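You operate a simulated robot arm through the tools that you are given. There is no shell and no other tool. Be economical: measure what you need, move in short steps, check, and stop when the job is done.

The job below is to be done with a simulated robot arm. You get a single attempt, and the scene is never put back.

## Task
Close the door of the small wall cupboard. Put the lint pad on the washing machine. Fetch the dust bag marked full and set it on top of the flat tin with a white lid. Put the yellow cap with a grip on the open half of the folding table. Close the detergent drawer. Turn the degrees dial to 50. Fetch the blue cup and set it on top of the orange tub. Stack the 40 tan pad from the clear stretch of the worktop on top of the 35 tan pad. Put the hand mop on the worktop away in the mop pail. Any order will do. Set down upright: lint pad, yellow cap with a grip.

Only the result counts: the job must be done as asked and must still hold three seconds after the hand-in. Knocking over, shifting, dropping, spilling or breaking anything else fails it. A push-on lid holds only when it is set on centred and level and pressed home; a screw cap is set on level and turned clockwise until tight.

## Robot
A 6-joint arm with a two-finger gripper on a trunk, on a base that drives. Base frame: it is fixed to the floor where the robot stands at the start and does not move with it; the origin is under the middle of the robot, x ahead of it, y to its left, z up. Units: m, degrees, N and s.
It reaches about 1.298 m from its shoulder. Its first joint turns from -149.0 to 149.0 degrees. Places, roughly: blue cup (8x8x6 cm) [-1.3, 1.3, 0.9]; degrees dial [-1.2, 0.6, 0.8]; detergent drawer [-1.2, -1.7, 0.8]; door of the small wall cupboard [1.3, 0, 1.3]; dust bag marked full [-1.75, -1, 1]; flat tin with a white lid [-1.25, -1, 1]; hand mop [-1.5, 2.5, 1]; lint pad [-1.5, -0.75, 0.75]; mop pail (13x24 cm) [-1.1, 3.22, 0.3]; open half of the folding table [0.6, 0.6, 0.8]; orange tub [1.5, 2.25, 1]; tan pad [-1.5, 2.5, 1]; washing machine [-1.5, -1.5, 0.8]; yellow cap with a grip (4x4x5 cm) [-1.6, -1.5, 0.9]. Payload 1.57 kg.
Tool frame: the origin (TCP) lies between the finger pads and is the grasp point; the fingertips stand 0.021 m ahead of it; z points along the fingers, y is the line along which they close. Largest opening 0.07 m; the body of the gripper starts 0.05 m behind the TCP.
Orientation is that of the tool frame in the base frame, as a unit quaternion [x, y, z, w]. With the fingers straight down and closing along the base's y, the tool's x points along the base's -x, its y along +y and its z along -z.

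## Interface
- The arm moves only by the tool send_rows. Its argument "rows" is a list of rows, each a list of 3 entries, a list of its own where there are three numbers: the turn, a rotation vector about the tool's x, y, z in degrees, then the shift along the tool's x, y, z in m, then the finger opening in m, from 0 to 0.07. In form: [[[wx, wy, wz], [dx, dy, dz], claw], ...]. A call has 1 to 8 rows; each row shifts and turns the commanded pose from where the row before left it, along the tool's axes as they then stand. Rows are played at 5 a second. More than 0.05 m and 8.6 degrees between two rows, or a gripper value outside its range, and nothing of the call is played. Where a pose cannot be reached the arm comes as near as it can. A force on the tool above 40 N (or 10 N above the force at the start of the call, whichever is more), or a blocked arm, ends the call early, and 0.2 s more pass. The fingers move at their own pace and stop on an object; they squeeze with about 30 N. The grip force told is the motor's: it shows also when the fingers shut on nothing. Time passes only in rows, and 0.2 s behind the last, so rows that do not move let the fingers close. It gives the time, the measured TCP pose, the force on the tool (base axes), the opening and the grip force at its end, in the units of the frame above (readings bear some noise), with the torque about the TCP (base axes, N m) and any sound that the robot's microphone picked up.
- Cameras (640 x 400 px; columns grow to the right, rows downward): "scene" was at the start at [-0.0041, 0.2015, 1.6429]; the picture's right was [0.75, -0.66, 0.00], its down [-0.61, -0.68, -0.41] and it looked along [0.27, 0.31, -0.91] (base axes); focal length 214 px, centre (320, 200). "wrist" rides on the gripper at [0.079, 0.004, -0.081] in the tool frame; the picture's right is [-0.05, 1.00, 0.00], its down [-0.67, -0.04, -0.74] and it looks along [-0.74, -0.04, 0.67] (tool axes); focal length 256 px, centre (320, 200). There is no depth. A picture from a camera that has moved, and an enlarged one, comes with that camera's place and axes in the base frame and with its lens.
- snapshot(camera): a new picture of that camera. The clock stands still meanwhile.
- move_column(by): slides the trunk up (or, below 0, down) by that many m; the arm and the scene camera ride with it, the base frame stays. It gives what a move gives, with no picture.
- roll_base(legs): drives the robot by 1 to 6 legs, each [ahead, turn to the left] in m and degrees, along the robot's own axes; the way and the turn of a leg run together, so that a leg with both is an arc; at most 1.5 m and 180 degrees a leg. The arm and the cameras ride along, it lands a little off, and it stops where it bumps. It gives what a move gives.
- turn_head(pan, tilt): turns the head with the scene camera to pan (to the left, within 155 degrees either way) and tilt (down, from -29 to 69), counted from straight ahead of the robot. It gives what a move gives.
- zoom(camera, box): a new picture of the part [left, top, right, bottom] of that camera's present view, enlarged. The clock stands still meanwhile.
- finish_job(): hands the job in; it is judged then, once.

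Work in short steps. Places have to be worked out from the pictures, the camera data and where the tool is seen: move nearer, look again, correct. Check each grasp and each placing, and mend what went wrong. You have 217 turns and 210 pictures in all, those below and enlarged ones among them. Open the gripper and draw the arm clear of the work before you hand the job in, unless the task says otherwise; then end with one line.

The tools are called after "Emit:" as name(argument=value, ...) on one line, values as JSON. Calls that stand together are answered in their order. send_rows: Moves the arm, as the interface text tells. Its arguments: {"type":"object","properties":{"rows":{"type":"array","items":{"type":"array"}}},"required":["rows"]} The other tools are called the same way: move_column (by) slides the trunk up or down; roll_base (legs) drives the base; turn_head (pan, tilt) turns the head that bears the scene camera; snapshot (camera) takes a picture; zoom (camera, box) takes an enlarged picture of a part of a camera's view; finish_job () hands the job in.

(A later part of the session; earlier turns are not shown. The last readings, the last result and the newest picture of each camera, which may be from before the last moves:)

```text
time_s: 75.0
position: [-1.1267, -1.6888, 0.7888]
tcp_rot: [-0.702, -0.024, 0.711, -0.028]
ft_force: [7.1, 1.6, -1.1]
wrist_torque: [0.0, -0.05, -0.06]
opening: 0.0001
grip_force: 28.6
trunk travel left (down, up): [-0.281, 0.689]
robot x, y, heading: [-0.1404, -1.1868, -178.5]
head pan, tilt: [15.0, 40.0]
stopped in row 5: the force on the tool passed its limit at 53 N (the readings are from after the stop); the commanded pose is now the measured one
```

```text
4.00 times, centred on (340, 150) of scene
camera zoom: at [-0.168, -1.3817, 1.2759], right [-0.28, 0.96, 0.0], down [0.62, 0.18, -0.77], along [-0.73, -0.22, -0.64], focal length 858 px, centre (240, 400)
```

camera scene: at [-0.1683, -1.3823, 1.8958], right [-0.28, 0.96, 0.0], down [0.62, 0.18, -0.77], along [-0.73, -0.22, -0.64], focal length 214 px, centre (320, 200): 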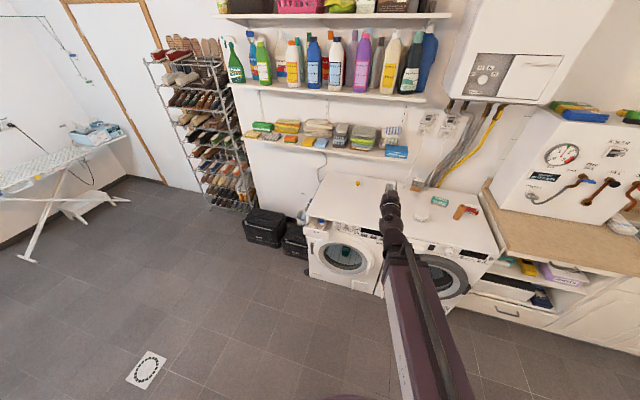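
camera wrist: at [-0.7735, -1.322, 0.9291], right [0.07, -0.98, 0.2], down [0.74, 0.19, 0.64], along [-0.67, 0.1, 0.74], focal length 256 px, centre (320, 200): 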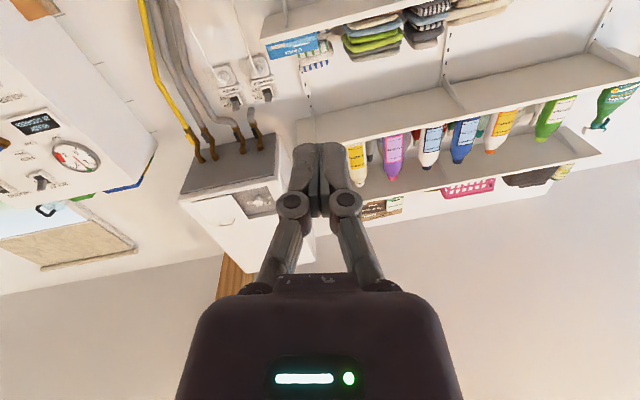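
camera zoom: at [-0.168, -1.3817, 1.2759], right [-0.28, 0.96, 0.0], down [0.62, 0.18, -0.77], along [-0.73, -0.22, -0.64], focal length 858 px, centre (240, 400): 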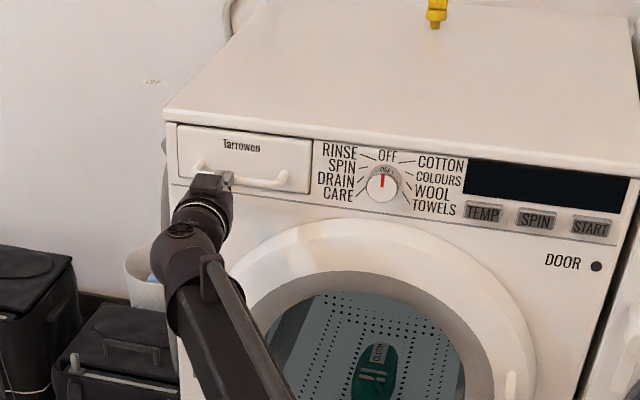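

Drawer shut. I back off, raise the trunk, and move the base to work over the machine tops.

Emit:
send_rows(rows=[[[0, 0, 0], [0, 0, -0.05], 0.0], [[0, 0, 0], [0, 0, -0.05], 0.0], [[0, 0, 0], [0, 0, -0.05], 0.0], [[0, 0, 0], [0, 0, -0.04], 0.0]])

Emit:
move_column(by=0.38)

Emit:
send_rows(rows=[[[0, 8.5, 0], [0, -0.048, 0], 0.07], [[0, 8.5, 0], [0, -0.048, 0], 0.07], [[0, 8.5, 0], [0, -0.048, 0], 0.07], [[0, 8.5, 0], [0, -0.048, 0], 0.07], [[0, 8.5, 0], [0, -0.048, 0], 0.07], [[0, 8.5, 0], [0, -0.048, 0], 0.07], [[0, 8.5, 0], [0, -0.048, 0], 0.07], [[0, 8.5, 0], [0, -0.048, 0], 0.07]])

Emit:
send_rows(rows=[[[0, 8.5, 0], [0, -0.048, 0], 0.07], [[0, 8.5, 0], [0, -0.048, 0], 0.07], [[0, 5, 0], [0, -0.048, 0], 0.07], [[0, 0, 0], [0, -0.048, 0], 0.07]])

Emit:
turn_head(pan=-10, tilt=40)

Emit:
snapshot(camera="scene")

```text
time_s: 76.0
position: [-0.9377, -1.675, 0.7877]
tcp_rot: [-0.702, -0.025, 0.711, -0.029]
ft_force: [-0.1, 0.0, 0.4]
wrist_torque: [0.01, 0.0, 0.0]
opening: 0.0
grip_force: 28.8
out of reach, approached as far as the arm can: row 3
trunk travel left (down, up): [-0.281, 0.689]
robot x, y, heading: [-0.1381, -1.1918, -178.3]
head pan, tilt: [15.0, 40.0]
```

```text
time_s: 79.6
position: [-0.9385, -1.674, 1.168]
tcp_rot: [-0.702, -0.024, 0.711, -0.028]
ft_force: [0.2, 0.2, 0.3]
wrist_torque: [0.01, 0.01, 0.01]
opening: 0.0001
grip_force: 28.3
trunk travel left (down, up): [-0.661, 0.309]
robot x, y, heading: [-0.1358, -1.1901, -178.3]
head pan, tilt: [15.0, 40.0]
```

```text
time_s: 81.4
position: [-0.9639, -1.2885, 0.9947]
tcp_rot: [0.98, 0.036, -0.196, 0.01]
ft_force: [-0.3, -0.9, -0.9]
wrist_torque: [-0.03, 0.03, 0.02]
opening: 0.0699
grip_force: 0.1
out of reach, approached as far as the arm can: row 1, 2, 3, 4, 5, 6, 7, 8
trunk travel left (down, up): [-0.661, 0.309]
robot x, y, heading: [-0.1373, -1.1893, -178.6]
head pan, tilt: [15.0, 40.0]
```

```text
time_s: 82.4
position: [-0.977, -1.1003, 0.9804]
tcp_rot: [0.999, 0.037, -0.006, 0.003]
ft_force: [0.6, -0.2, -0.1]
wrist_torque: [0.01, 0.01, 0.0]
opening: 0.0699
grip_force: 0.0
out of reach, approached as far as the arm can: row 1, 2
trunk travel left (down, up): [-0.661, 0.309]
robot x, y, heading: [-0.138, -1.1857, -178.8]
head pan, tilt: [15.0, 40.0]
```

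```text
time_s: 83.3
position: [-0.9764, -1.0985, 0.98]
tcp_rot: [0.999, 0.036, -0.007, 0.003]
ft_force: [0.3, 0.9, -0.1]
wrist_torque: [0.0, -0.02, 0.01]
opening: 0.0699
grip_force: 0.0
trunk travel left (down, up): [-0.661, 0.309]
robot x, y, heading: [-0.1365, -1.186, -178.3]
head pan, tilt: [-10.0, 40.0]
```

```text
180 pictures are left
camera scene: at [-0.171, -1.345, 1.6559], right [0.15, 0.99, 0.0], down [0.64, -0.09, -0.77], along [-0.76, 0.11, -0.64], focal length 214 px, centre (320, 200)
```

scene: 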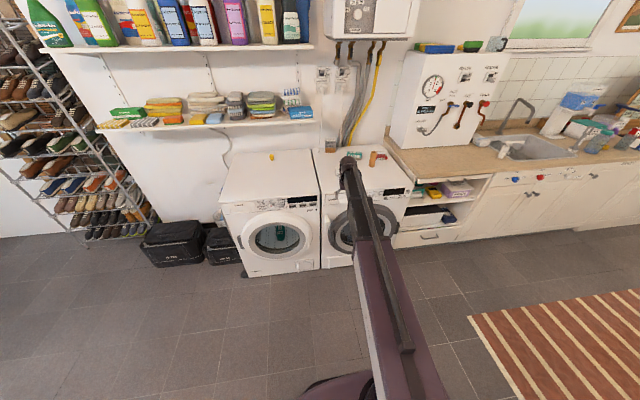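

The tool points down well. I raise it and drive ahead to hover above the dryer top, then look from the wrist.

Emit:
move_column(by=0.17)

Emit:
roll_base(legs=[[0.3, 0]])

Emit:
snapshot(camera="wrist")

Emit:
turn_head(pan=-10, tilt=45)

Emit:
snapshot(camera="scene")

```text
time_s: 85.2
position: [-0.9779, -1.1, 1.1498]
tcp_rot: [0.999, 0.037, -0.007, 0.003]
ft_force: [0.6, 0.5, 0.6]
wrist_torque: [-0.01, 0.0, 0.0]
opening: 0.0702
grip_force: 0.1
trunk travel left (down, up): [-0.831, 0.139]
robot x, y, heading: [-0.1383, -1.186, -178.6]
head pan, tilt: [-10.0, 40.0]
```

```text
time_s: 87.6
position: [-1.2763, -1.1059, 1.1501]
tcp_rot: [0.999, 0.035, -0.007, 0.003]
ft_force: [0.3, -0.2, 0.0]
wrist_torque: [0.01, -0.02, -0.01]
opening: 0.0697
grip_force: 0.0
trunk travel left (down, up): [-0.831, 0.139]
robot x, y, heading: [-0.4336, -1.1935, -178.6]
head pan, tilt: [-10.0, 40.0]
```

```text
179 pictures are left
camera wrist: at [-1.1956, -1.103, 1.2291], right [0.02, -1.0, 0.01], down [-0.66, -0.01, 0.75], along [-0.75, -0.02, -0.66], focal length 256 px, centre (320, 200)
```

wrist: 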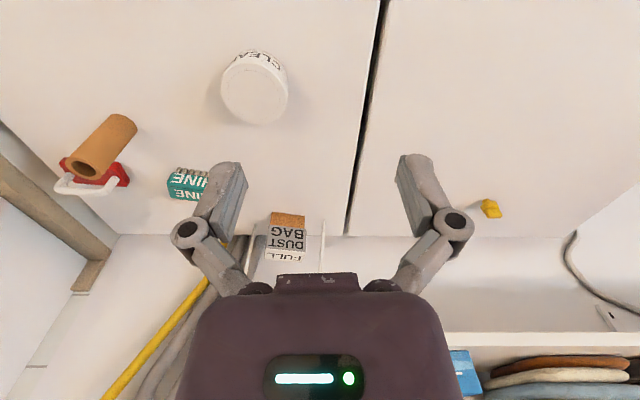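

```text
time_s: 88.3
position: [-1.2753, -1.105, 1.1502]
tcp_rot: [0.999, 0.036, -0.006, 0.002]
ft_force: [0.9, 0.4, -0.8]
wrist_torque: [-0.02, 0.01, 0.02]
opening: 0.07
grip_force: 0.1
trunk travel left (down, up): [-0.831, 0.139]
robot x, y, heading: [-0.4354, -1.194, -178.8]
head pan, tilt: [-10.0, 45.0]
```

```text
178 pictures are left
camera scene: at [-0.4661, -1.3533, 1.8186], right [0.15, 0.99, 0.0], down [0.7, -0.11, -0.71], along [-0.7, 0.11, -0.71], focal length 214 px, centre (320, 200)
```

scene: 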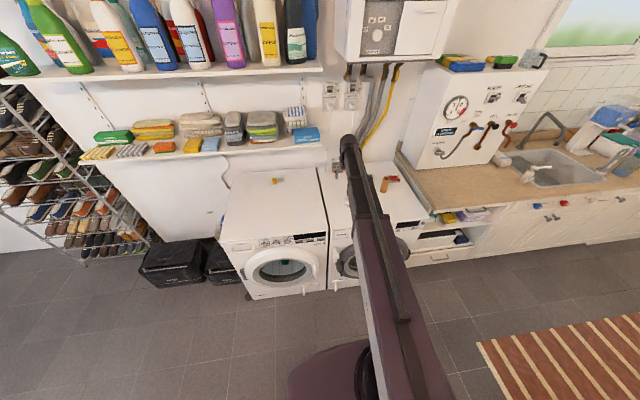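

Tin lid at about (-1.353,-1.023), bag front at x≈-1.67,y≈-1.04, machine top z≈0.85. I extend toward the bag for a closer look.

Emit:
send_rows(rows=[[[0, 0, 0], [-0.048, 0, 0], 0.07], [[0, 0, 0], [-0.048, -0.012, 0], 0.07], [[0, 0, 0], [-0.048, -0.012, 0], 0.07], [[0, 0, 0], [-0.048, -0.012, 0], 0.07], [[0, 0, 0], [-0.048, 0, 0], 0.07]])

Emit:
snapshot(camera="wrist")

```text
time_s: 89.5
position: [-1.5197, -1.0866, 1.1499]
tcp_rot: [0.999, 0.035, -0.006, 0.003]
ft_force: [0.2, 0.2, -0.1]
wrist_torque: [0.0, -0.05, -0.01]
opening: 0.0701
grip_force: 0.1
out of reach, approached as far as the arm can: row 5
trunk travel left (down, up): [-0.831, 0.139]
robot x, y, heading: [-0.4363, -1.1955, -178.7]
head pan, tilt: [-10.0, 45.0]
```

```text
177 pictures are left
camera wrist: at [-1.4388, -1.083, 1.2287], right [0.02, -1.0, 0.01], down [-0.66, -0.01, 0.75], along [-0.75, -0.02, -0.66], focal length 256 px, centre (320, 200)
```

wrist: 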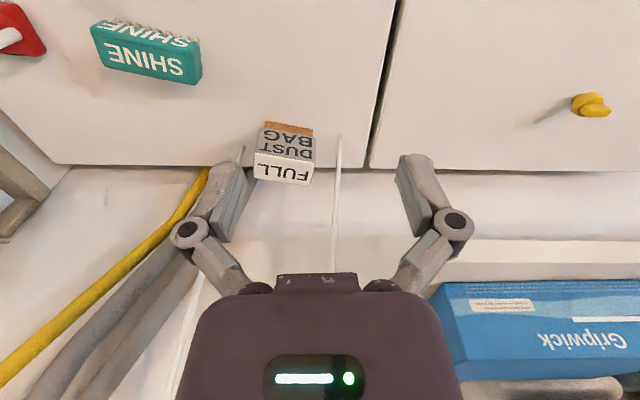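

Bag measured: centre about (-1.70,-1.037), 5.2 cm deep × 8.6 cm wide, top z≈0.937, yawed ~9°. I turn the fingers to close along its short side and lower a bit.

Emit:
send_rows(rows=[[[0, 0, -8.5], [0, 0, 0], 0.07], [[0, 0, -8.5], [0, 0, 0], 0.07], [[0, 0, -8.5], [0, 0, 0], 0.07], [[0, 0, -8.5], [0, 0, 0], 0.07], [[0, 0, -8.5], [0, 0, 0], 0.07], [[0, 0, -8.5], [0, 0, 0], 0.07], [[0, 0, -8.5], [0, 0, 0], 0.07], [[0, 0, -8.5], [0, 0, 0], 0.07]])

Emit:
send_rows(rows=[[[0, 0, -8.3], [0, 0, 0], 0.07]])

Emit:
move_column(by=-0.1)

Emit:
roll_base(legs=[[0.17, 0]])

Emit:
snapshot(camera="wrist")

```text
time_s: 91.3
position: [-1.5175, -1.0879, 1.1494]
tcp_rot: [0.808, 0.59, -0.008, -0.001]
ft_force: [-0.6, 0.4, 0.4]
wrist_torque: [0.01, 0.05, -0.01]
opening: 0.07
grip_force: 0.1
trunk travel left (down, up): [-0.831, 0.139]
robot x, y, heading: [-0.4386, -1.1945, -178.4]
head pan, tilt: [-10.0, 45.0]
```

```text
time_s: 91.7
position: [-1.518, -1.0878, 1.1506]
tcp_rot: [0.764, 0.646, -0.006, 0.0]
ft_force: [1.2, -0.5, 0.2]
wrist_torque: [0.02, -0.04, 0.01]
opening: 0.0698
grip_force: 0.1
trunk travel left (down, up): [-0.831, 0.139]
robot x, y, heading: [-0.4371, -1.1955, -178.3]
head pan, tilt: [-10.0, 45.0]
```

```text
time_s: 93.0
position: [-1.5183, -1.0866, 1.0498]
tcp_rot: [0.764, 0.645, -0.007, -0.002]
ft_force: [-0.2, -0.1, 0.5]
wrist_torque: [0.0, -0.01, -0.02]
opening: 0.0698
grip_force: 0.0
trunk travel left (down, up): [-0.731, 0.239]
robot x, y, heading: [-0.4368, -1.1946, -178.7]
head pan, tilt: [-10.0, 45.0]
```

```text
time_s: 94.7
position: [-1.6934, -1.0874, 1.0485]
tcp_rot: [0.765, 0.644, -0.007, -0.001]
ft_force: [-0.7, -0.7, -0.3]
wrist_torque: [0.02, -0.01, 0.01]
opening: 0.07
grip_force: 0.0
trunk travel left (down, up): [-0.731, 0.239]
robot x, y, heading: [-0.6114, -1.2003, -178.5]
head pan, tilt: [-10.0, 45.0]
```

```text
176 pictures are left
camera wrist: at [-1.6742, -1.0095, 1.129], right [0.97, -0.22, -0.01], down [-0.14, -0.65, 0.75], along [-0.17, -0.73, -0.66], focal length 256 px, centre (320, 200)
```

wrist: 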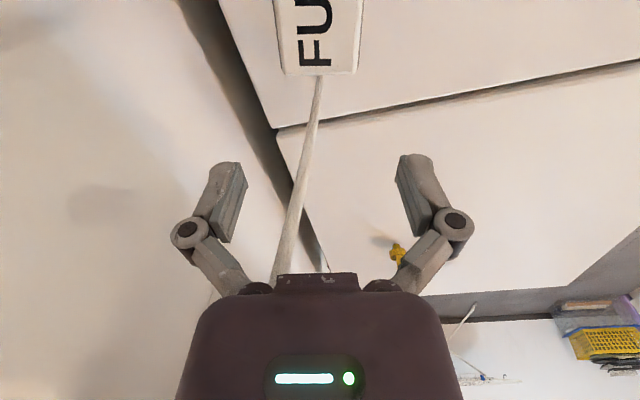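

Well aligned. I shift 4.3 cm along the bag's length and descend.

Emit:
send_rows(rows=[[[0, 0, 0], [0.043, 0, 0], 0.07], [[0, 0, 0], [0, 0, 0.04], 0.07], [[0, 0, 0], [0, 0, 0.03], 0.07]])

Emit:
snapshot(camera="wrist")

```text
time_s: 95.5
position: [-1.6844, -1.0461, 1.0505]
tcp_rot: [0.765, 0.644, -0.007, -0.001]
ft_force: [-0.6, -0.1, -0.2]
wrist_torque: [-0.03, 0.01, -0.01]
opening: 0.07
grip_force: 0.1
out of reach, approached as far as the arm can: row 2, 3
trunk travel left (down, up): [-0.731, 0.239]
robot x, y, heading: [-0.6094, -1.2003, -178.6]
head pan, tilt: [-10.0, 45.0]
```

```text
175 pictures are left
camera wrist: at [-1.6652, -0.9661, 1.1298], right [0.97, -0.22, -0.01], down [-0.14, -0.65, 0.75], along [-0.17, -0.73, -0.66], focal length 256 px, centre (320, 200)
```

wrist: 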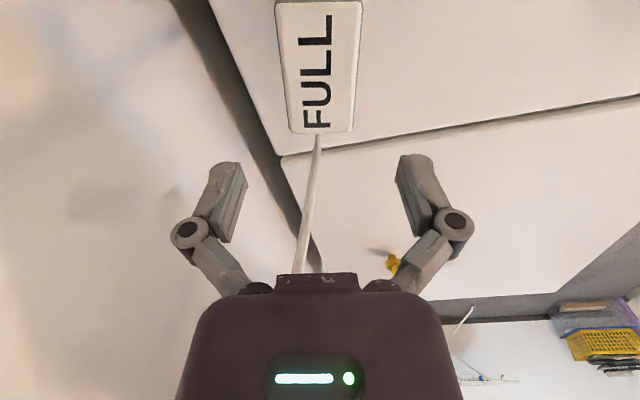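

The arm is at its low reach; I lower with the trunk instead, in two steps.

Emit:
move_column(by=-0.08)

Emit:
snapshot(camera="wrist")

```text
time_s: 96.7
position: [-1.6833, -1.044, 0.9687]
tcp_rot: [0.765, 0.644, -0.006, -0.001]
ft_force: [-0.2, -0.3, 0.0]
wrist_torque: [0.0, 0.0, -0.01]
opening: 0.0702
grip_force: 0.1
trunk travel left (down, up): [-0.651, 0.319]
robot x, y, heading: [-0.6094, -1.198, -178.7]
head pan, tilt: [-10.0, 45.0]
```

```text
174 pictures are left
camera wrist: at [-1.665, -0.9661, 1.05], right [0.97, -0.22, -0.01], down [-0.14, -0.65, 0.75], along [-0.17, -0.73, -0.66], focal length 256 px, centre (320, 200)
```

wrist: 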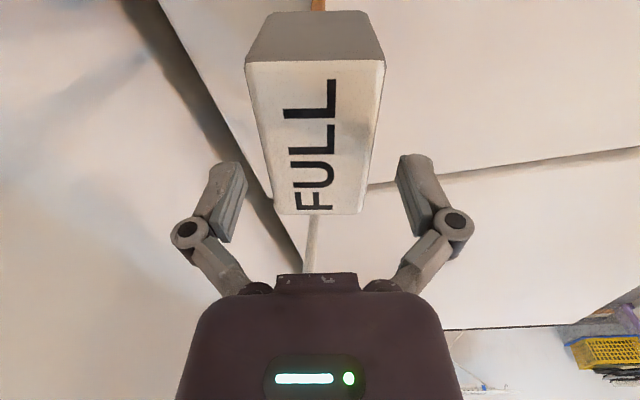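

Bag lies centered between the fingers. Lower 6 cm and close.

Emit:
move_column(by=-0.06)

Emit:
send_rows(rows=[[[0, 0, 0], [0, 0, 0], 0.03], [[0, 0, 0], [0, 0, 0], 0.03], [[0, 0, 0], [0, 0, 0], 0.03]])

Emit:
move_column(by=0.1)

Emit:
snapshot(camera="wrist")

```text
time_s: 97.5
position: [-1.6839, -1.046, 0.9189]
tcp_rot: [0.765, 0.645, -0.01, -0.005]
ft_force: [-0.6, 0.8, 37.5]
wrist_torque: [0.03, 0.09, -0.07]
opening: 0.0708
grip_force: 0.1
trunk travel left (down, up): [-0.596, 0.374]
robot x, y, heading: [-0.612, -1.1979, -178.9]
head pan, tilt: [-10.0, 45.0]
stopped: the force on the tool passed its limit at 47 N (the readings are from after the stop); the commanded pose is now the measured one
```

```text
time_s: 98.3
position: [-1.6835, -1.046, 0.9197]
tcp_rot: [0.765, 0.644, -0.01, -0.005]
ft_force: [-5.5, 1.1, 46.0]
wrist_torque: [0.09, 0.4, -0.2]
opening: 0.068
grip_force: 30.2
trunk travel left (down, up): [-0.596, 0.374]
robot x, y, heading: [-0.6116, -1.1993, -178.7]
head pan, tilt: [-10.0, 45.0]
```

```text
time_s: 99.6
position: [-1.6861, -1.0455, 1.0142]
tcp_rot: [0.765, 0.644, -0.009, -0.002]
ft_force: [0.4, -0.3, -1.6]
wrist_torque: [-0.06, 0.0, 0.0]
opening: 0.0662
grip_force: 29.5
trunk travel left (down, up): [-0.696, 0.274]
robot x, y, heading: [-0.6081, -1.1995, -178.7]
head pan, tilt: [-10.0, 45.0]
```

```text
173 pictures are left
camera wrist: at [-1.6668, -0.966, 1.0939], right [0.97, -0.22, -0.01], down [-0.14, -0.65, 0.75], along [-0.18, -0.73, -0.66], focal length 256 px, centre (320, 200)
```

wrist: 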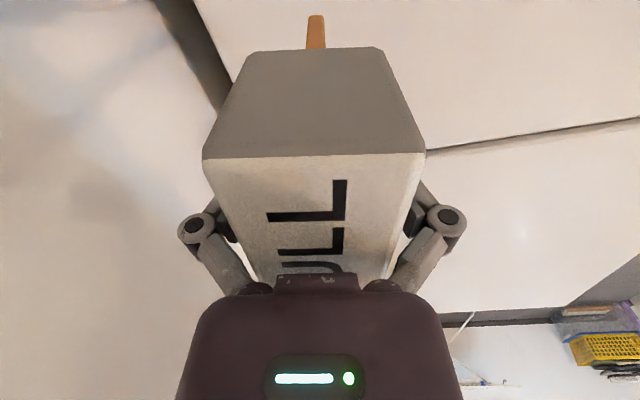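

Bag gripped (0.066) and lifted. I raise it more and back the base so it comes over the tin.

Emit:
move_column(by=0.06)

Emit:
roll_base(legs=[[-0.33, 0]])

Emit:
snapshot(camera="wrist")

Emit:
turn_head(pan=0, tilt=45)

Emit:
zoom(camera="scene", box=[280, 130, 440, 230])

```text
time_s: 100.6
position: [-1.6864, -1.0454, 1.0722]
tcp_rot: [0.765, 0.644, -0.008, -0.003]
ft_force: [0.3, 0.7, -2.4]
wrist_torque: [0.0, 0.01, 0.04]
opening: 0.0661
grip_force: 29.7
trunk travel left (down, up): [-0.756, 0.214]
robot x, y, heading: [-0.6105, -1.2032, -178.8]
head pan, tilt: [-10.0, 45.0]
```

```text
time_s: 103.2
position: [-1.3503, -1.0286, 1.0739]
tcp_rot: [0.768, 0.641, -0.009, -0.003]
ft_force: [-0.4, 0.4, -2.2]
wrist_torque: [-0.03, 0.0, 0.02]
opening: 0.0496
grip_force: 29.6
trunk travel left (down, up): [-0.756, 0.214]
robot x, y, heading: [-0.2793, -1.193, -179.5]
head pan, tilt: [-10.0, 45.0]
```

```text
172 pictures are left
camera wrist: at [-1.331, -0.95, 1.1547], right [0.97, -0.23, -0.01], down [-0.14, -0.64, 0.75], along [-0.18, -0.73, -0.66], focal length 256 px, centre (320, 200)
```

wrist: 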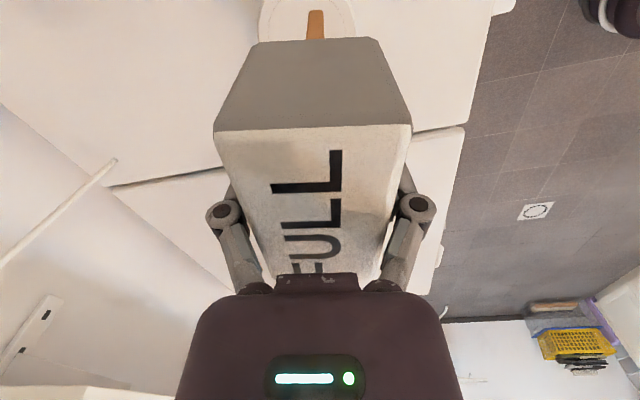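

```text
time_s: 103.9
position: [-1.3501, -1.0287, 1.0737]
tcp_rot: [0.768, 0.641, -0.008, -0.002]
ft_force: [-0.6, 0.4, -2.3]
wrist_torque: [-0.02, -0.01, 0.02]
opening: 0.0498
grip_force: 29.6
trunk travel left (down, up): [-0.756, 0.214]
robot x, y, heading: [-0.2781, -1.1953, -179.4]
head pan, tilt: [0.0, 45.0]
```

```text
4.00 times, centred on (360, 180) of scene
camera zoom: at [-0.3117, -1.3638, 1.7432], right [-0.01, 1.0, 0.0], down [0.71, 0.01, -0.71], along [-0.71, -0.01, -0.71], focal length 858 px, centre (160, 280)
```

zoom: 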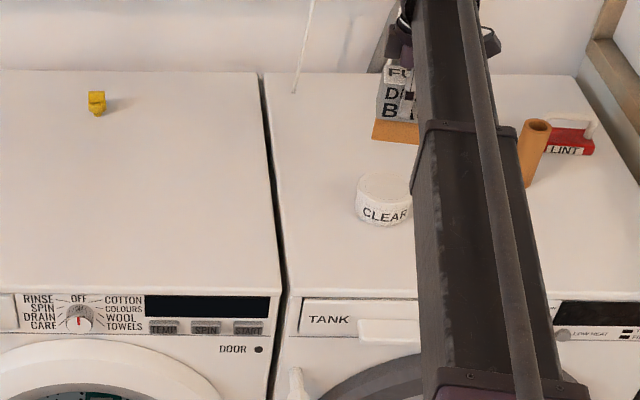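

The opening settled to 0.050 (bag seated in fingers). The red item with the white grip reads LINT – that's the lint pad. Tin lid estimated at (-1.345,-1.027), z≈0.91; tool is right above, so I lower carefully.

Emit:
move_column(by=-0.06)

Emit:
zoom(camera="scene", box=[330, 130, 410, 180])

Emit:
snapshot(camera="wrist")

```text
time_s: 104.9
position: [-1.351, -1.0291, 1.0144]
tcp_rot: [0.768, 0.64, -0.008, -0.003]
ft_force: [0.2, -0.2, -2.2]
wrist_torque: [0.01, 0.01, 0.0]
opening: 0.0496
grip_force: 29.9
trunk travel left (down, up): [-0.696, 0.274]
robot x, y, heading: [-0.2809, -1.1929, -179.7]
head pan, tilt: [0.0, 45.0]
```

```text
8.00 times, centred on (370, 155) of scene
camera zoom: at [-0.3116, -1.364, 1.6832], right [-0.01, 1.0, 0.0], down [0.71, 0.01, -0.71], along [-0.71, -0.01, -0.71], focal length 1716 px, centre (-80, 560)
```

zoom: 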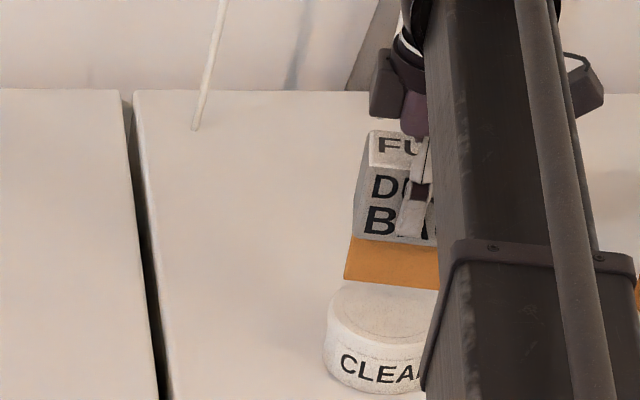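

```text
169 pictures are left
camera wrist: at [-1.3315, -0.95, 1.0942], right [0.97, -0.23, -0.01], down [-0.14, -0.64, 0.75], along [-0.18, -0.73, -0.66], focal length 256 px, centre (320, 200)
```

wrist: 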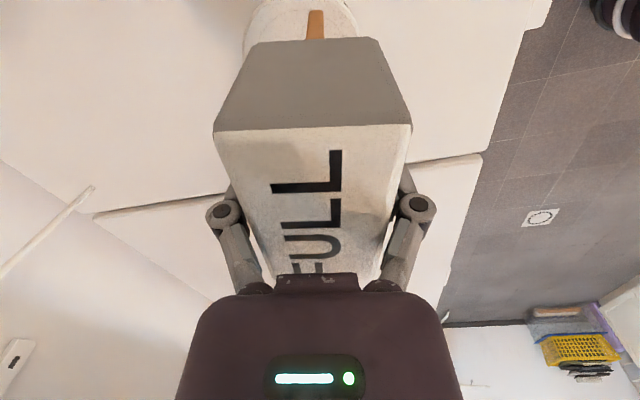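

The foot of the bag is ~1 cm off the lid centre; I correct by about 1 cm toward -x and -y, then lower in small guarded steps.

Emit:
send_rows(rows=[[[0, 0, 0], [-0.008, -0.009, 0], 0.03], [[0, 0, 0], [0, 0, 0.01], 0.03], [[0, 0, 0], [0, 0, 0.008], 0.03]])

Emit:
zoom(camera="scene", box=[330, 130, 410, 180])

```text
time_s: 105.7
position: [-1.3622, -1.0348, 1.0145]
tcp_rot: [0.768, 0.64, -0.008, -0.003]
ft_force: [0.4, 0.5, -2.3]
wrist_torque: [-0.02, 0.01, -0.03]
opening: 0.0496
grip_force: 29.9
out of reach, approached as far as the arm can: row 2, 3
trunk travel left (down, up): [-0.696, 0.274]
robot x, y, heading: [-0.2806, -1.193, -179.4]
head pan, tilt: [0.0, 45.0]
```

```text
8.00 times, centred on (370, 155) of scene
camera zoom: at [-0.3118, -1.3639, 1.6832], right [-0.01, 1.0, 0.0], down [0.71, 0.01, -0.71], along [-0.71, -0.01, -0.71], focal length 1716 px, centre (-80, 560)
```

zoom: 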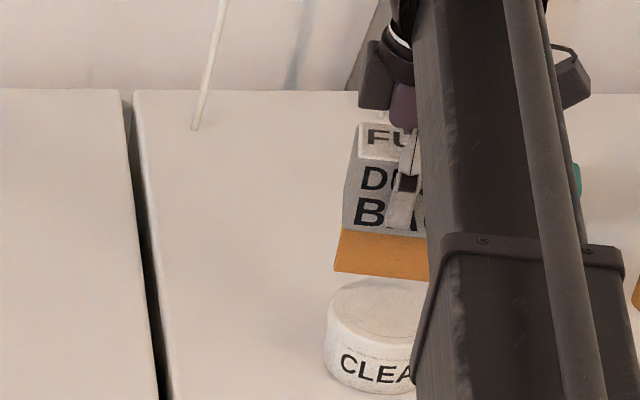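

Lower with the trunk in small steps and watch the force.

Emit:
move_column(by=-0.02)

Emit:
zoom(camera="scene", box=[330, 130, 410, 180])

Emit:
snapshot(camera="wrist")

```text
time_s: 106.4
position: [-1.3618, -1.0336, 0.9946]
tcp_rot: [0.767, 0.641, -0.008, -0.003]
ft_force: [0.3, -0.4, -2.1]
wrist_torque: [-0.01, 0.04, -0.01]
opening: 0.0495
grip_force: 30.2
trunk travel left (down, up): [-0.676, 0.294]
robot x, y, heading: [-0.2744, -1.192, -179.2]
head pan, tilt: [0.0, 45.0]
```

```text
8.00 times, centred on (370, 155) of scene
camera zoom: at [-0.3116, -1.364, 1.6631], right [-0.01, 1.0, 0.0], down [0.71, 0.01, -0.71], along [-0.71, -0.01, -0.71], focal length 1716 px, centre (-80, 560)
```

zoom: 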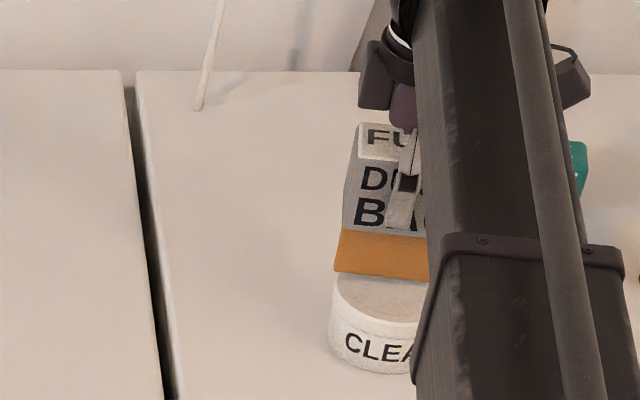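

```text
166 pictures are left
camera wrist: at [-1.3419, -0.9557, 1.0742], right [0.97, -0.23, -0.01], down [-0.14, -0.64, 0.75], along [-0.18, -0.73, -0.66], focal length 256 px, centre (320, 200)
```

wrist: 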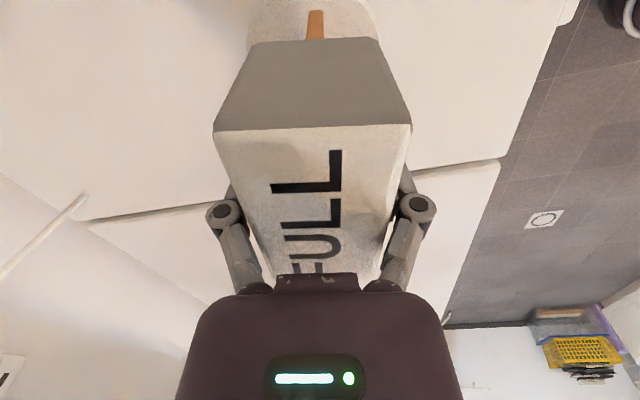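

Foot is centred over the lid. Continue lowering in 1 cm steps.

Emit:
move_column(by=-0.01)

Emit:
move_column(by=-0.01)

Emit:
zoom(camera="scene", box=[330, 130, 410, 180])

```text
time_s: 107.0
position: [-1.3633, -1.0342, 0.9835]
tcp_rot: [0.767, 0.641, -0.009, -0.002]
ft_force: [0.1, 0.0, -2.8]
wrist_torque: [-0.01, 0.03, -0.02]
opening: 0.0495
grip_force: 30.1
trunk travel left (down, up): [-0.666, 0.304]
robot x, y, heading: [-0.2805, -1.1929, -179.5]
head pan, tilt: [0.0, 45.0]
```

```text
time_s: 107.6
position: [-1.36, -1.0337, 0.9785]
tcp_rot: [0.768, 0.641, -0.01, -0.006]
ft_force: [0.0, -1.3, 31.7]
wrist_torque: [0.18, 0.01, -0.03]
opening: 0.0507
grip_force: 30.0
trunk travel left (down, up): [-0.656, 0.314]
robot x, y, heading: [-0.2802, -1.1927, -179.5]
head pan, tilt: [0.0, 45.0]
stopped: the force on the tool passed its limit at 41 N (the readings are from after the stop); the commanded pose is now the measured one
```

```text
8.00 times, centred on (370, 155) of scene
camera zoom: at [-0.306, -1.3649, 1.6441], right [-0.01, 1.0, 0.0], down [0.7, 0.01, -0.71], along [-0.71, -0.01, -0.7], focal length 1716 px, centre (-80, 560)
```

zoom: 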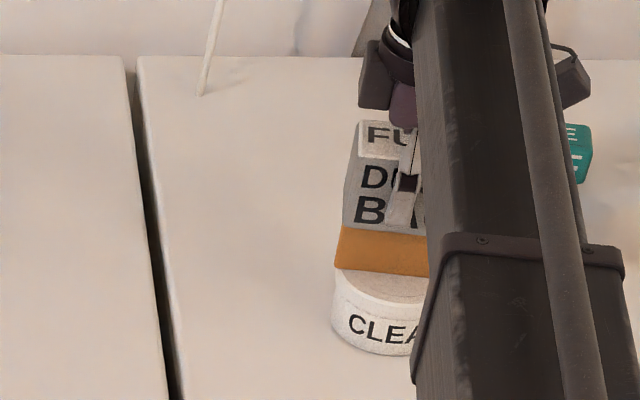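

Contact made on the lid. I relieve pressure a little, open the fingers, and rise straight up.

Emit:
move_column(by=0.003)

Emit:
send_rows(rows=[[[0, 0, 0], [0, 0, 0], 0.055], [[0, 0, 0], [0, 0, 0], 0.06], [[0, 0, 0], [0, 0, 0], 0.07], [[0, 0, 0], [0, 0, 0], 0.07]])

Emit:
move_column(by=0.12)

Emit:
snapshot(camera="wrist")

Emit:
zoom(camera="scene", box=[330, 150, 410, 200])

```text
time_s: 108.2
position: [-1.3613, -1.0349, 0.9795]
tcp_rot: [0.768, 0.641, -0.01, -0.004]
ft_force: [0.2, 0.3, 15.1]
wrist_torque: [0.06, -0.12, -0.06]
opening: 0.05
grip_force: 29.8
trunk travel left (down, up): [-0.659, 0.311]
robot x, y, heading: [-0.2772, -1.1943, -179.4]
head pan, tilt: [0.0, 45.0]
```

```text
time_s: 109.2
position: [-1.3635, -1.0345, 0.9778]
tcp_rot: [0.768, 0.641, -0.008, -0.003]
ft_force: [0.4, -0.2, -0.7]
wrist_torque: [0.01, -0.01, -0.03]
opening: 0.0701
grip_force: 0.2
trunk travel left (down, up): [-0.659, 0.311]
robot x, y, heading: [-0.2764, -1.1929, -179.2]
head pan, tilt: [0.0, 45.0]
```

```text
time_s: 110.7
position: [-1.3643, -1.0344, 1.0977]
tcp_rot: [0.768, 0.64, -0.009, -0.003]
ft_force: [-0.5, 0.3, 0.4]
wrist_torque: [0.01, 0.02, 0.02]
opening: 0.0698
grip_force: 0.1
trunk travel left (down, up): [-0.779, 0.191]
robot x, y, heading: [-0.2781, -1.194, -179.4]
head pan, tilt: [0.0, 45.0]
```

```text
164 pictures are left
camera wrist: at [-1.3424, -0.9557, 1.1778], right [0.97, -0.23, -0.02], down [-0.14, -0.65, 0.75], along [-0.18, -0.73, -0.66], focal length 256 px, centre (320, 200)
```

wrist: 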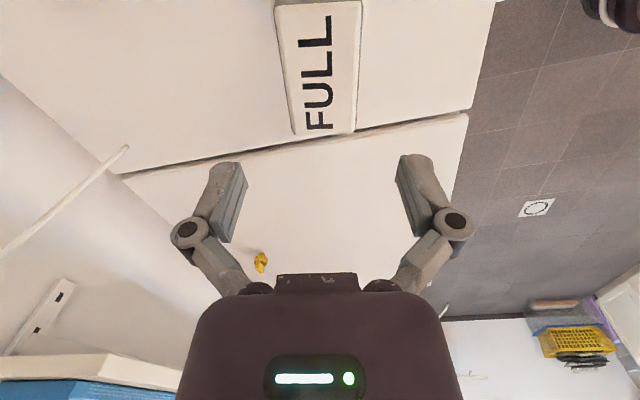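

```text
8.00 times, centred on (370, 175) of scene
camera zoom: at [-0.3115, -1.3641, 1.7667], right [-0.01, 1.0, 0.0], down [0.71, 0.01, -0.71], along [-0.71, -0.01, -0.71], focal length 1716 px, centre (-80, 400)
```

zoom: 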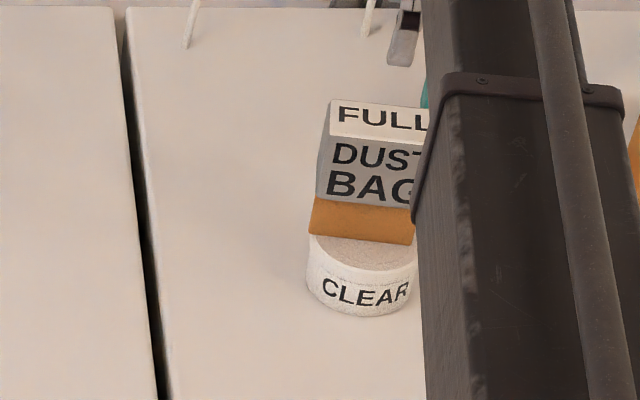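

Bag stands on the tin. Next the lint pad near (-1.51,-0.69): I raise, drive ahead and shift the tool toward it.

Emit:
move_column(by=0.06)

Emit:
roll_base(legs=[[0.17, 0]])

Emit:
send_rows(rows=[[[0, 0, 0], [0.048, 0, 0], 0.07], [[0, 0, 0], [0.048, 0, 0], 0.07], [[0, 0, 0], [0.048, 0, 0], 0.07], [[0, 0, 0], [0.048, 0, 0], 0.07], [[0, 0, 0], [0.048, 0, 0], 0.07]])

Emit:
snapshot(camera="wrist")

Emit:
turn_head(pan=-30, tilt=40)

Emit:
snapshot(camera="scene")

```text
time_s: 111.7
position: [-1.3629, -1.0357, 1.1578]
tcp_rot: [0.768, 0.641, -0.008, -0.004]
ft_force: [0.1, 0.1, -0.1]
wrist_torque: [-0.01, 0.01, 0.04]
opening: 0.07
grip_force: 0.0
trunk travel left (down, up): [-0.839, 0.131]
robot x, y, heading: [-0.2787, -1.1929, -179.4]
head pan, tilt: [0.0, 45.0]
```

```text
time_s: 113.3
position: [-1.5348, -1.0418, 1.1569]
tcp_rot: [0.767, 0.642, -0.008, -0.003]
ft_force: [0.5, 0.2, 0.3]
wrist_torque: [-0.02, -0.01, 0.0]
opening: 0.07
grip_force: 0.1
trunk travel left (down, up): [-0.839, 0.131]
robot x, y, heading: [-0.4497, -1.1937, -179.5]
head pan, tilt: [0.0, 45.0]
```

```text
time_s: 114.5
position: [-1.4928, -0.8032, 1.1573]
tcp_rot: [0.766, 0.642, -0.008, -0.003]
ft_force: [-0.7, -0.1, -0.5]
wrist_torque: [-0.02, -0.05, 0.01]
opening: 0.0699
grip_force: 0.0
out of reach, approached as far as the arm can: row 4
trunk travel left (down, up): [-0.839, 0.131]
robot x, y, heading: [-0.4518, -1.1944, -179.1]
head pan, tilt: [0.0, 45.0]
```

```text
162 pictures are left
camera wrist: at [-1.4727, -0.724, 1.2377], right [0.97, -0.23, -0.02], down [-0.14, -0.64, 0.75], along [-0.18, -0.73, -0.66], focal length 256 px, centre (320, 200)
```

wrist: 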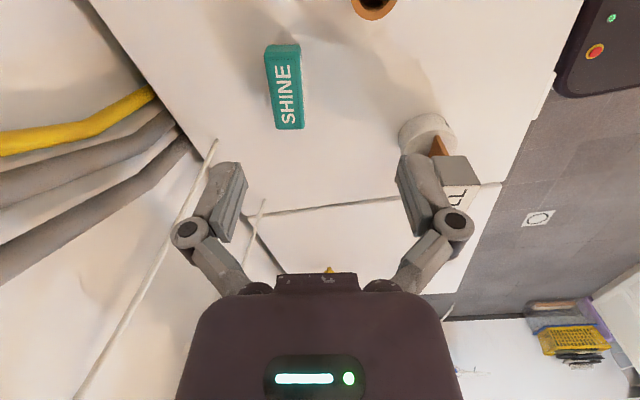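

```text
time_s: 115.5
position: [-1.4935, -0.8036, 1.1576]
tcp_rot: [0.767, 0.642, -0.008, -0.004]
ft_force: [0.9, 0.3, -0.5]
wrist_torque: [0.0, -0.01, 0.0]
opening: 0.0702
grip_force: 0.0
trunk travel left (down, up): [-0.839, 0.131]
robot x, y, heading: [-0.4504, -1.193, -179.3]
head pan, tilt: [-30.0, 40.0]
```

```text
161 pictures are left
camera scene: at [-0.4751, -1.3237, 1.834], right [0.49, 0.87, 0.0], down [0.56, -0.31, -0.77], along [-0.67, 0.37, -0.64], focal length 214 px, centre (320, 200)
```

scene: 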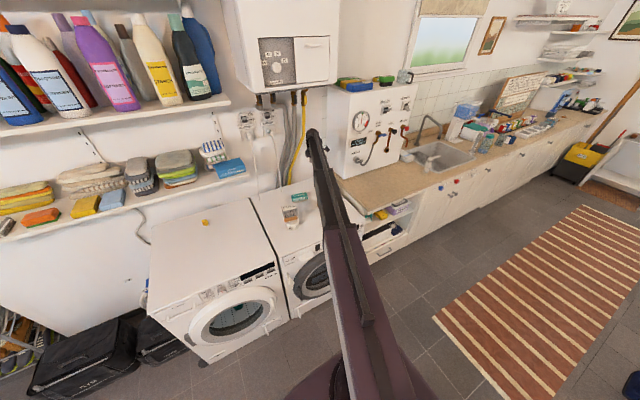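

The pad is out of the wrist view; I rotate the tool back so its camera looks toward -x.

Emit:
send_rows(rows=[[[0, 0, 8.5], [0, 0.02, 0], 0.07], [[0, 0, 8.5], [0, 0.02, 0], 0.07], [[0, 0, 8.5], [0, 0.02, 0], 0.07], [[0, 0, 8.5], [0, 0.02, 0], 0.07], [[0, 0, 8.5], [0, 0.0, 0], 0.07], [[0, 0, 8.5], [0, 0.0, 0], 0.07], [[0, 0, 8.5], [0, 0.0, 0], 0.07], [[0, 0, 8.5], [0, 0.0, 0], 0.07]])

Emit:
send_rows(rows=[[[0, 0, 8.5], [0.03, -0.02, 0], 0.07], [[0, 0, 3], [0.03, -0.03, 0], 0.07], [[0, 0, 0], [0.03, -0.03, 0], 0.07]])

Emit:
snapshot(camera="wrist")

```text
time_s: 117.3
position: [-1.4197, -0.8353, 1.1587]
tcp_rot: [0.995, 0.103, -0.009, 0.003]
ft_force: [0.1, 0.2, -0.6]
wrist_torque: [-0.02, -0.03, -0.01]
opening: 0.07
grip_force: 0.1
trunk travel left (down, up): [-0.839, 0.131]
robot x, y, heading: [-0.4501, -1.1899, -179.2]
head pan, tilt: [-30.0, 40.0]
```

```text
time_s: 118.1
position: [-1.3326, -0.7443, 1.1578]
tcp_rot: [1.0, 0.003, -0.009, 0.002]
ft_force: [0.2, 0.9, 0.6]
wrist_torque: [-0.03, -0.02, 0.01]
opening: 0.0702
grip_force: 0.1
trunk travel left (down, up): [-0.839, 0.131]
robot x, y, heading: [-0.4496, -1.1909, -179.3]
head pan, tilt: [-30.0, 40.0]
```

```text
160 pictures are left
camera wrist: at [-1.2518, -0.747, 1.2376], right [-0.05, -1.0, 0.01], down [-0.65, 0.04, 0.76], along [-0.76, 0.03, -0.65], focal length 256 px, centre (320, 200)
```

wrist: 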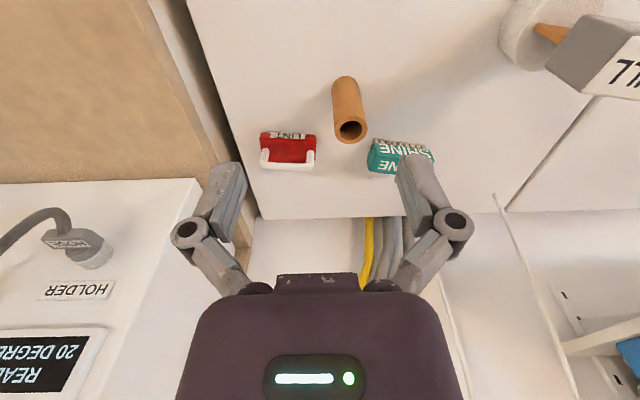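

Lint pad: handle bar at about (-1.545,-0.682,0.90), running along y. I drive ahead 15 cm and rotate the fingers to close along x.

Emit:
roll_base(legs=[[0.15, 0]])

Emit:
send_rows(rows=[[[0, 0, -8.5], [0, 0, 0], 0.07], [[0, 0, -8.5], [0, 0, 0], 0.07], [[0, 0, -8.5], [0, 0, 0], 0.07], [[0, 0, -8.5], [0, 0, 0], 0.07], [[0, 0, -8.5], [0, 0, 0], 0.07], [[0, 0, -8.5], [0, 0, 0], 0.07], [[0, 0, -8.5], [0, 0, 0], 0.07], [[0, 0, -8.5], [0, 0, 0], 0.07]])

Emit:
send_rows(rows=[[[0, 0, -8.5], [0, 0, 0], 0.07], [[0, 0, -8.5], [0, 0, 0], 0.07]])

Emit:
snapshot(camera="wrist")

```text
time_s: 119.6
position: [-1.4856, -0.7479, 1.157]
tcp_rot: [1.0, 0.004, -0.009, 0.003]
ft_force: [-1.2, 0.5, 0.3]
wrist_torque: [0.01, -0.02, 0.02]
opening: 0.0702
grip_force: 0.0
trunk travel left (down, up): [-0.839, 0.131]
robot x, y, heading: [-0.6008, -1.1926, -179.1]
head pan, tilt: [-30.0, 40.0]
```

```text
time_s: 121.4
position: [-1.4843, -0.7471, 1.1594]
tcp_rot: [0.827, 0.563, -0.009, -0.002]
ft_force: [-0.6, -0.3, -1.1]
wrist_torque: [-0.01, -0.04, -0.01]
opening: 0.0699
grip_force: 0.1
trunk travel left (down, up): [-0.839, 0.131]
robot x, y, heading: [-0.5988, -1.1934, -179.2]
head pan, tilt: [-30.0, 40.0]
```

```text
time_s: 122.0
position: [-1.4849, -0.7471, 1.1582]
tcp_rot: [0.734, 0.679, -0.008, -0.003]
ft_force: [-0.8, 0.4, 0.8]
wrist_torque: [0.03, -0.01, 0.02]
opening: 0.0699
grip_force: 0.0
trunk travel left (down, up): [-0.839, 0.131]
robot x, y, heading: [-0.5997, -1.1978, -179.3]
head pan, tilt: [-30.0, 40.0]
```

```text
159 pictures are left
camera wrist: at [-1.4726, -0.6667, 1.2381], right [0.99, -0.13, -0.02], down [-0.07, -0.66, 0.75], along [-0.11, -0.74, -0.66], focal length 256 px, centre (320, 200)
```

wrist: 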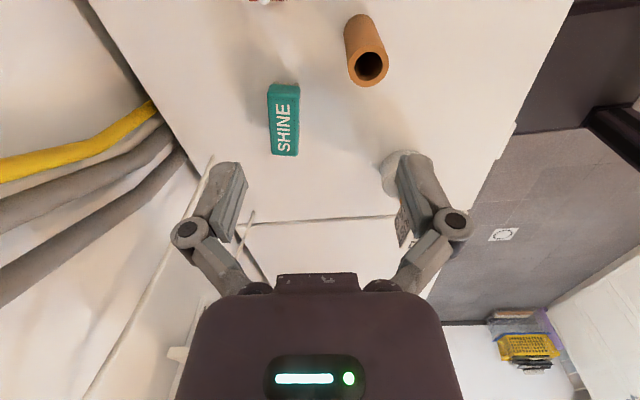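

I move over the handle and lower partly to see it.

Emit:
send_rows(rows=[[[0, 0, 0], [0.035, -0.035, 0], 0.07], [[0, 0, 0], [0.03, -0.03, 0], 0.07]])

Emit:
move_column(by=-0.12)

Emit:
snapshot(camera="wrist")

```text
time_s: 122.6
position: [-1.5434, -0.6757, 1.1581]
tcp_rot: [0.735, 0.678, -0.009, -0.003]
ft_force: [0.0, 0.0, 0.4]
wrist_torque: [0.04, 0.01, -0.01]
opening: 0.0701
grip_force: 0.1
trunk travel left (down, up): [-0.839, 0.131]
robot x, y, heading: [-0.5997, -1.1975, -179.4]
head pan, tilt: [-30.0, 40.0]
```

```text
time_s: 124.1
position: [-1.5423, -0.6767, 1.0383]
tcp_rot: [0.735, 0.678, -0.008, -0.004]
ft_force: [0.2, 0.5, 0.1]
wrist_torque: [0.04, 0.01, -0.03]
opening: 0.07
grip_force: 0.0
trunk travel left (down, up): [-0.719, 0.251]
robot x, y, heading: [-0.5975, -1.196, -179.5]
head pan, tilt: [-30.0, 40.0]
```

```text
158 pictures are left
camera wrist: at [-1.5301, -0.5955, 1.1182], right [0.99, -0.13, -0.02], down [-0.08, -0.66, 0.75], along [-0.11, -0.74, -0.66], focal length 256 px, centre (320, 200)
```

wrist: 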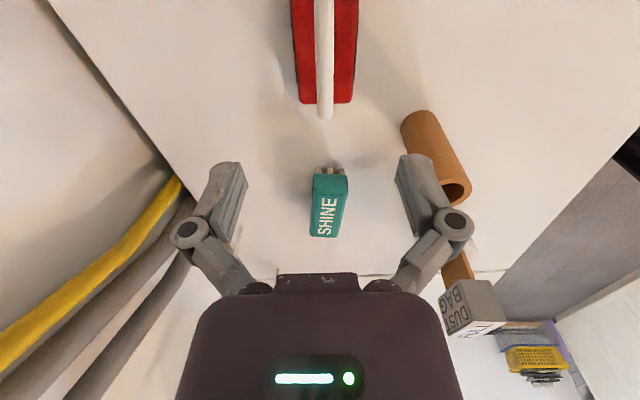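

Nicely aligned. Lower 11 cm and look.

Emit:
move_column(by=-0.11)

Emit:
snapshot(camera="wrist")

```text
time_s: 125.5
position: [-1.5411, -0.6758, 0.9281]
tcp_rot: [0.735, 0.678, -0.008, -0.004]
ft_force: [-0.1, 0.6, 0.2]
wrist_torque: [0.03, 0.03, -0.04]
opening: 0.0701
grip_force: 0.1
trunk travel left (down, up): [-0.609, 0.361]
robot x, y, heading: [-0.6001, -1.1935, -179.2]
head pan, tilt: [-30.0, 40.0]
```

```text
157 pictures are left
camera wrist: at [-1.5301, -0.5955, 1.0082], right [0.99, -0.13, -0.02], down [-0.08, -0.66, 0.75], along [-0.11, -0.74, -0.66], focal length 256 px, centre (320, 200)
```

wrist: 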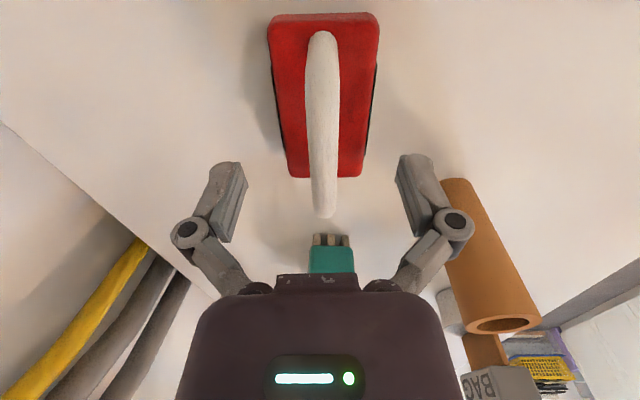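

Handle bar about z 0.908; lower 2 cm and grip.

Emit:
move_column(by=-0.02)

Emit:
send_rows(rows=[[[0, 0, 0], [0, 0, 0], 0.02], [[0, 0, 0], [0, 0, 0], 0.0], [[0, 0, 0], [0, 0, 0], 0.0], [[0, 0, 0], [0, 0, 0], 0.0]])

Emit:
move_column(by=0.16)

Emit:
snapshot(camera="wrist")

```text
time_s: 126.2
position: [-1.5436, -0.6754, 0.9081]
tcp_rot: [0.735, 0.678, -0.009, -0.004]
ft_force: [-0.8, -0.2, -0.4]
wrist_torque: [-0.04, 0.01, -0.01]
opening: 0.07
grip_force: 0.1
trunk travel left (down, up): [-0.589, 0.381]
robot x, y, heading: [-0.6011, -1.1964, -179.5]
head pan, tilt: [-30.0, 40.0]
```

```text
time_s: 127.2
position: [-1.5427, -0.6753, 0.9074]
tcp_rot: [0.735, 0.678, -0.009, -0.004]
ft_force: [0.4, 1.6, 2.9]
wrist_torque: [-0.14, 0.03, 0.02]
opening: 0.0121
grip_force: 30.1
trunk travel left (down, up): [-0.589, 0.381]
robot x, y, heading: [-0.5997, -1.1957, -179.3]
head pan, tilt: [-30.0, 40.0]
```

```text
time_s: 129.0
position: [-1.5424, -0.6756, 1.068]
tcp_rot: [0.735, 0.678, -0.009, -0.004]
ft_force: [-0.3, 0.2, -0.9]
wrist_torque: [0.03, 0.0, 0.0]
opening: 0.0121
grip_force: 29.9
trunk travel left (down, up): [-0.749, 0.221]
robot x, y, heading: [-0.6012, -1.1994, -179.3]
head pan, tilt: [-30.0, 40.0]
```

```text
156 pictures are left
camera wrist: at [-1.5304, -0.5954, 1.1479], right [0.99, -0.13, -0.02], down [-0.08, -0.66, 0.75], along [-0.11, -0.74, -0.66], focal length 256 px, centre (320, 200)
```

wrist: 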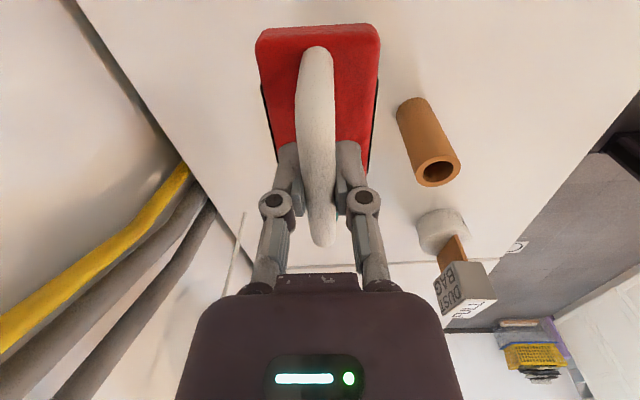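

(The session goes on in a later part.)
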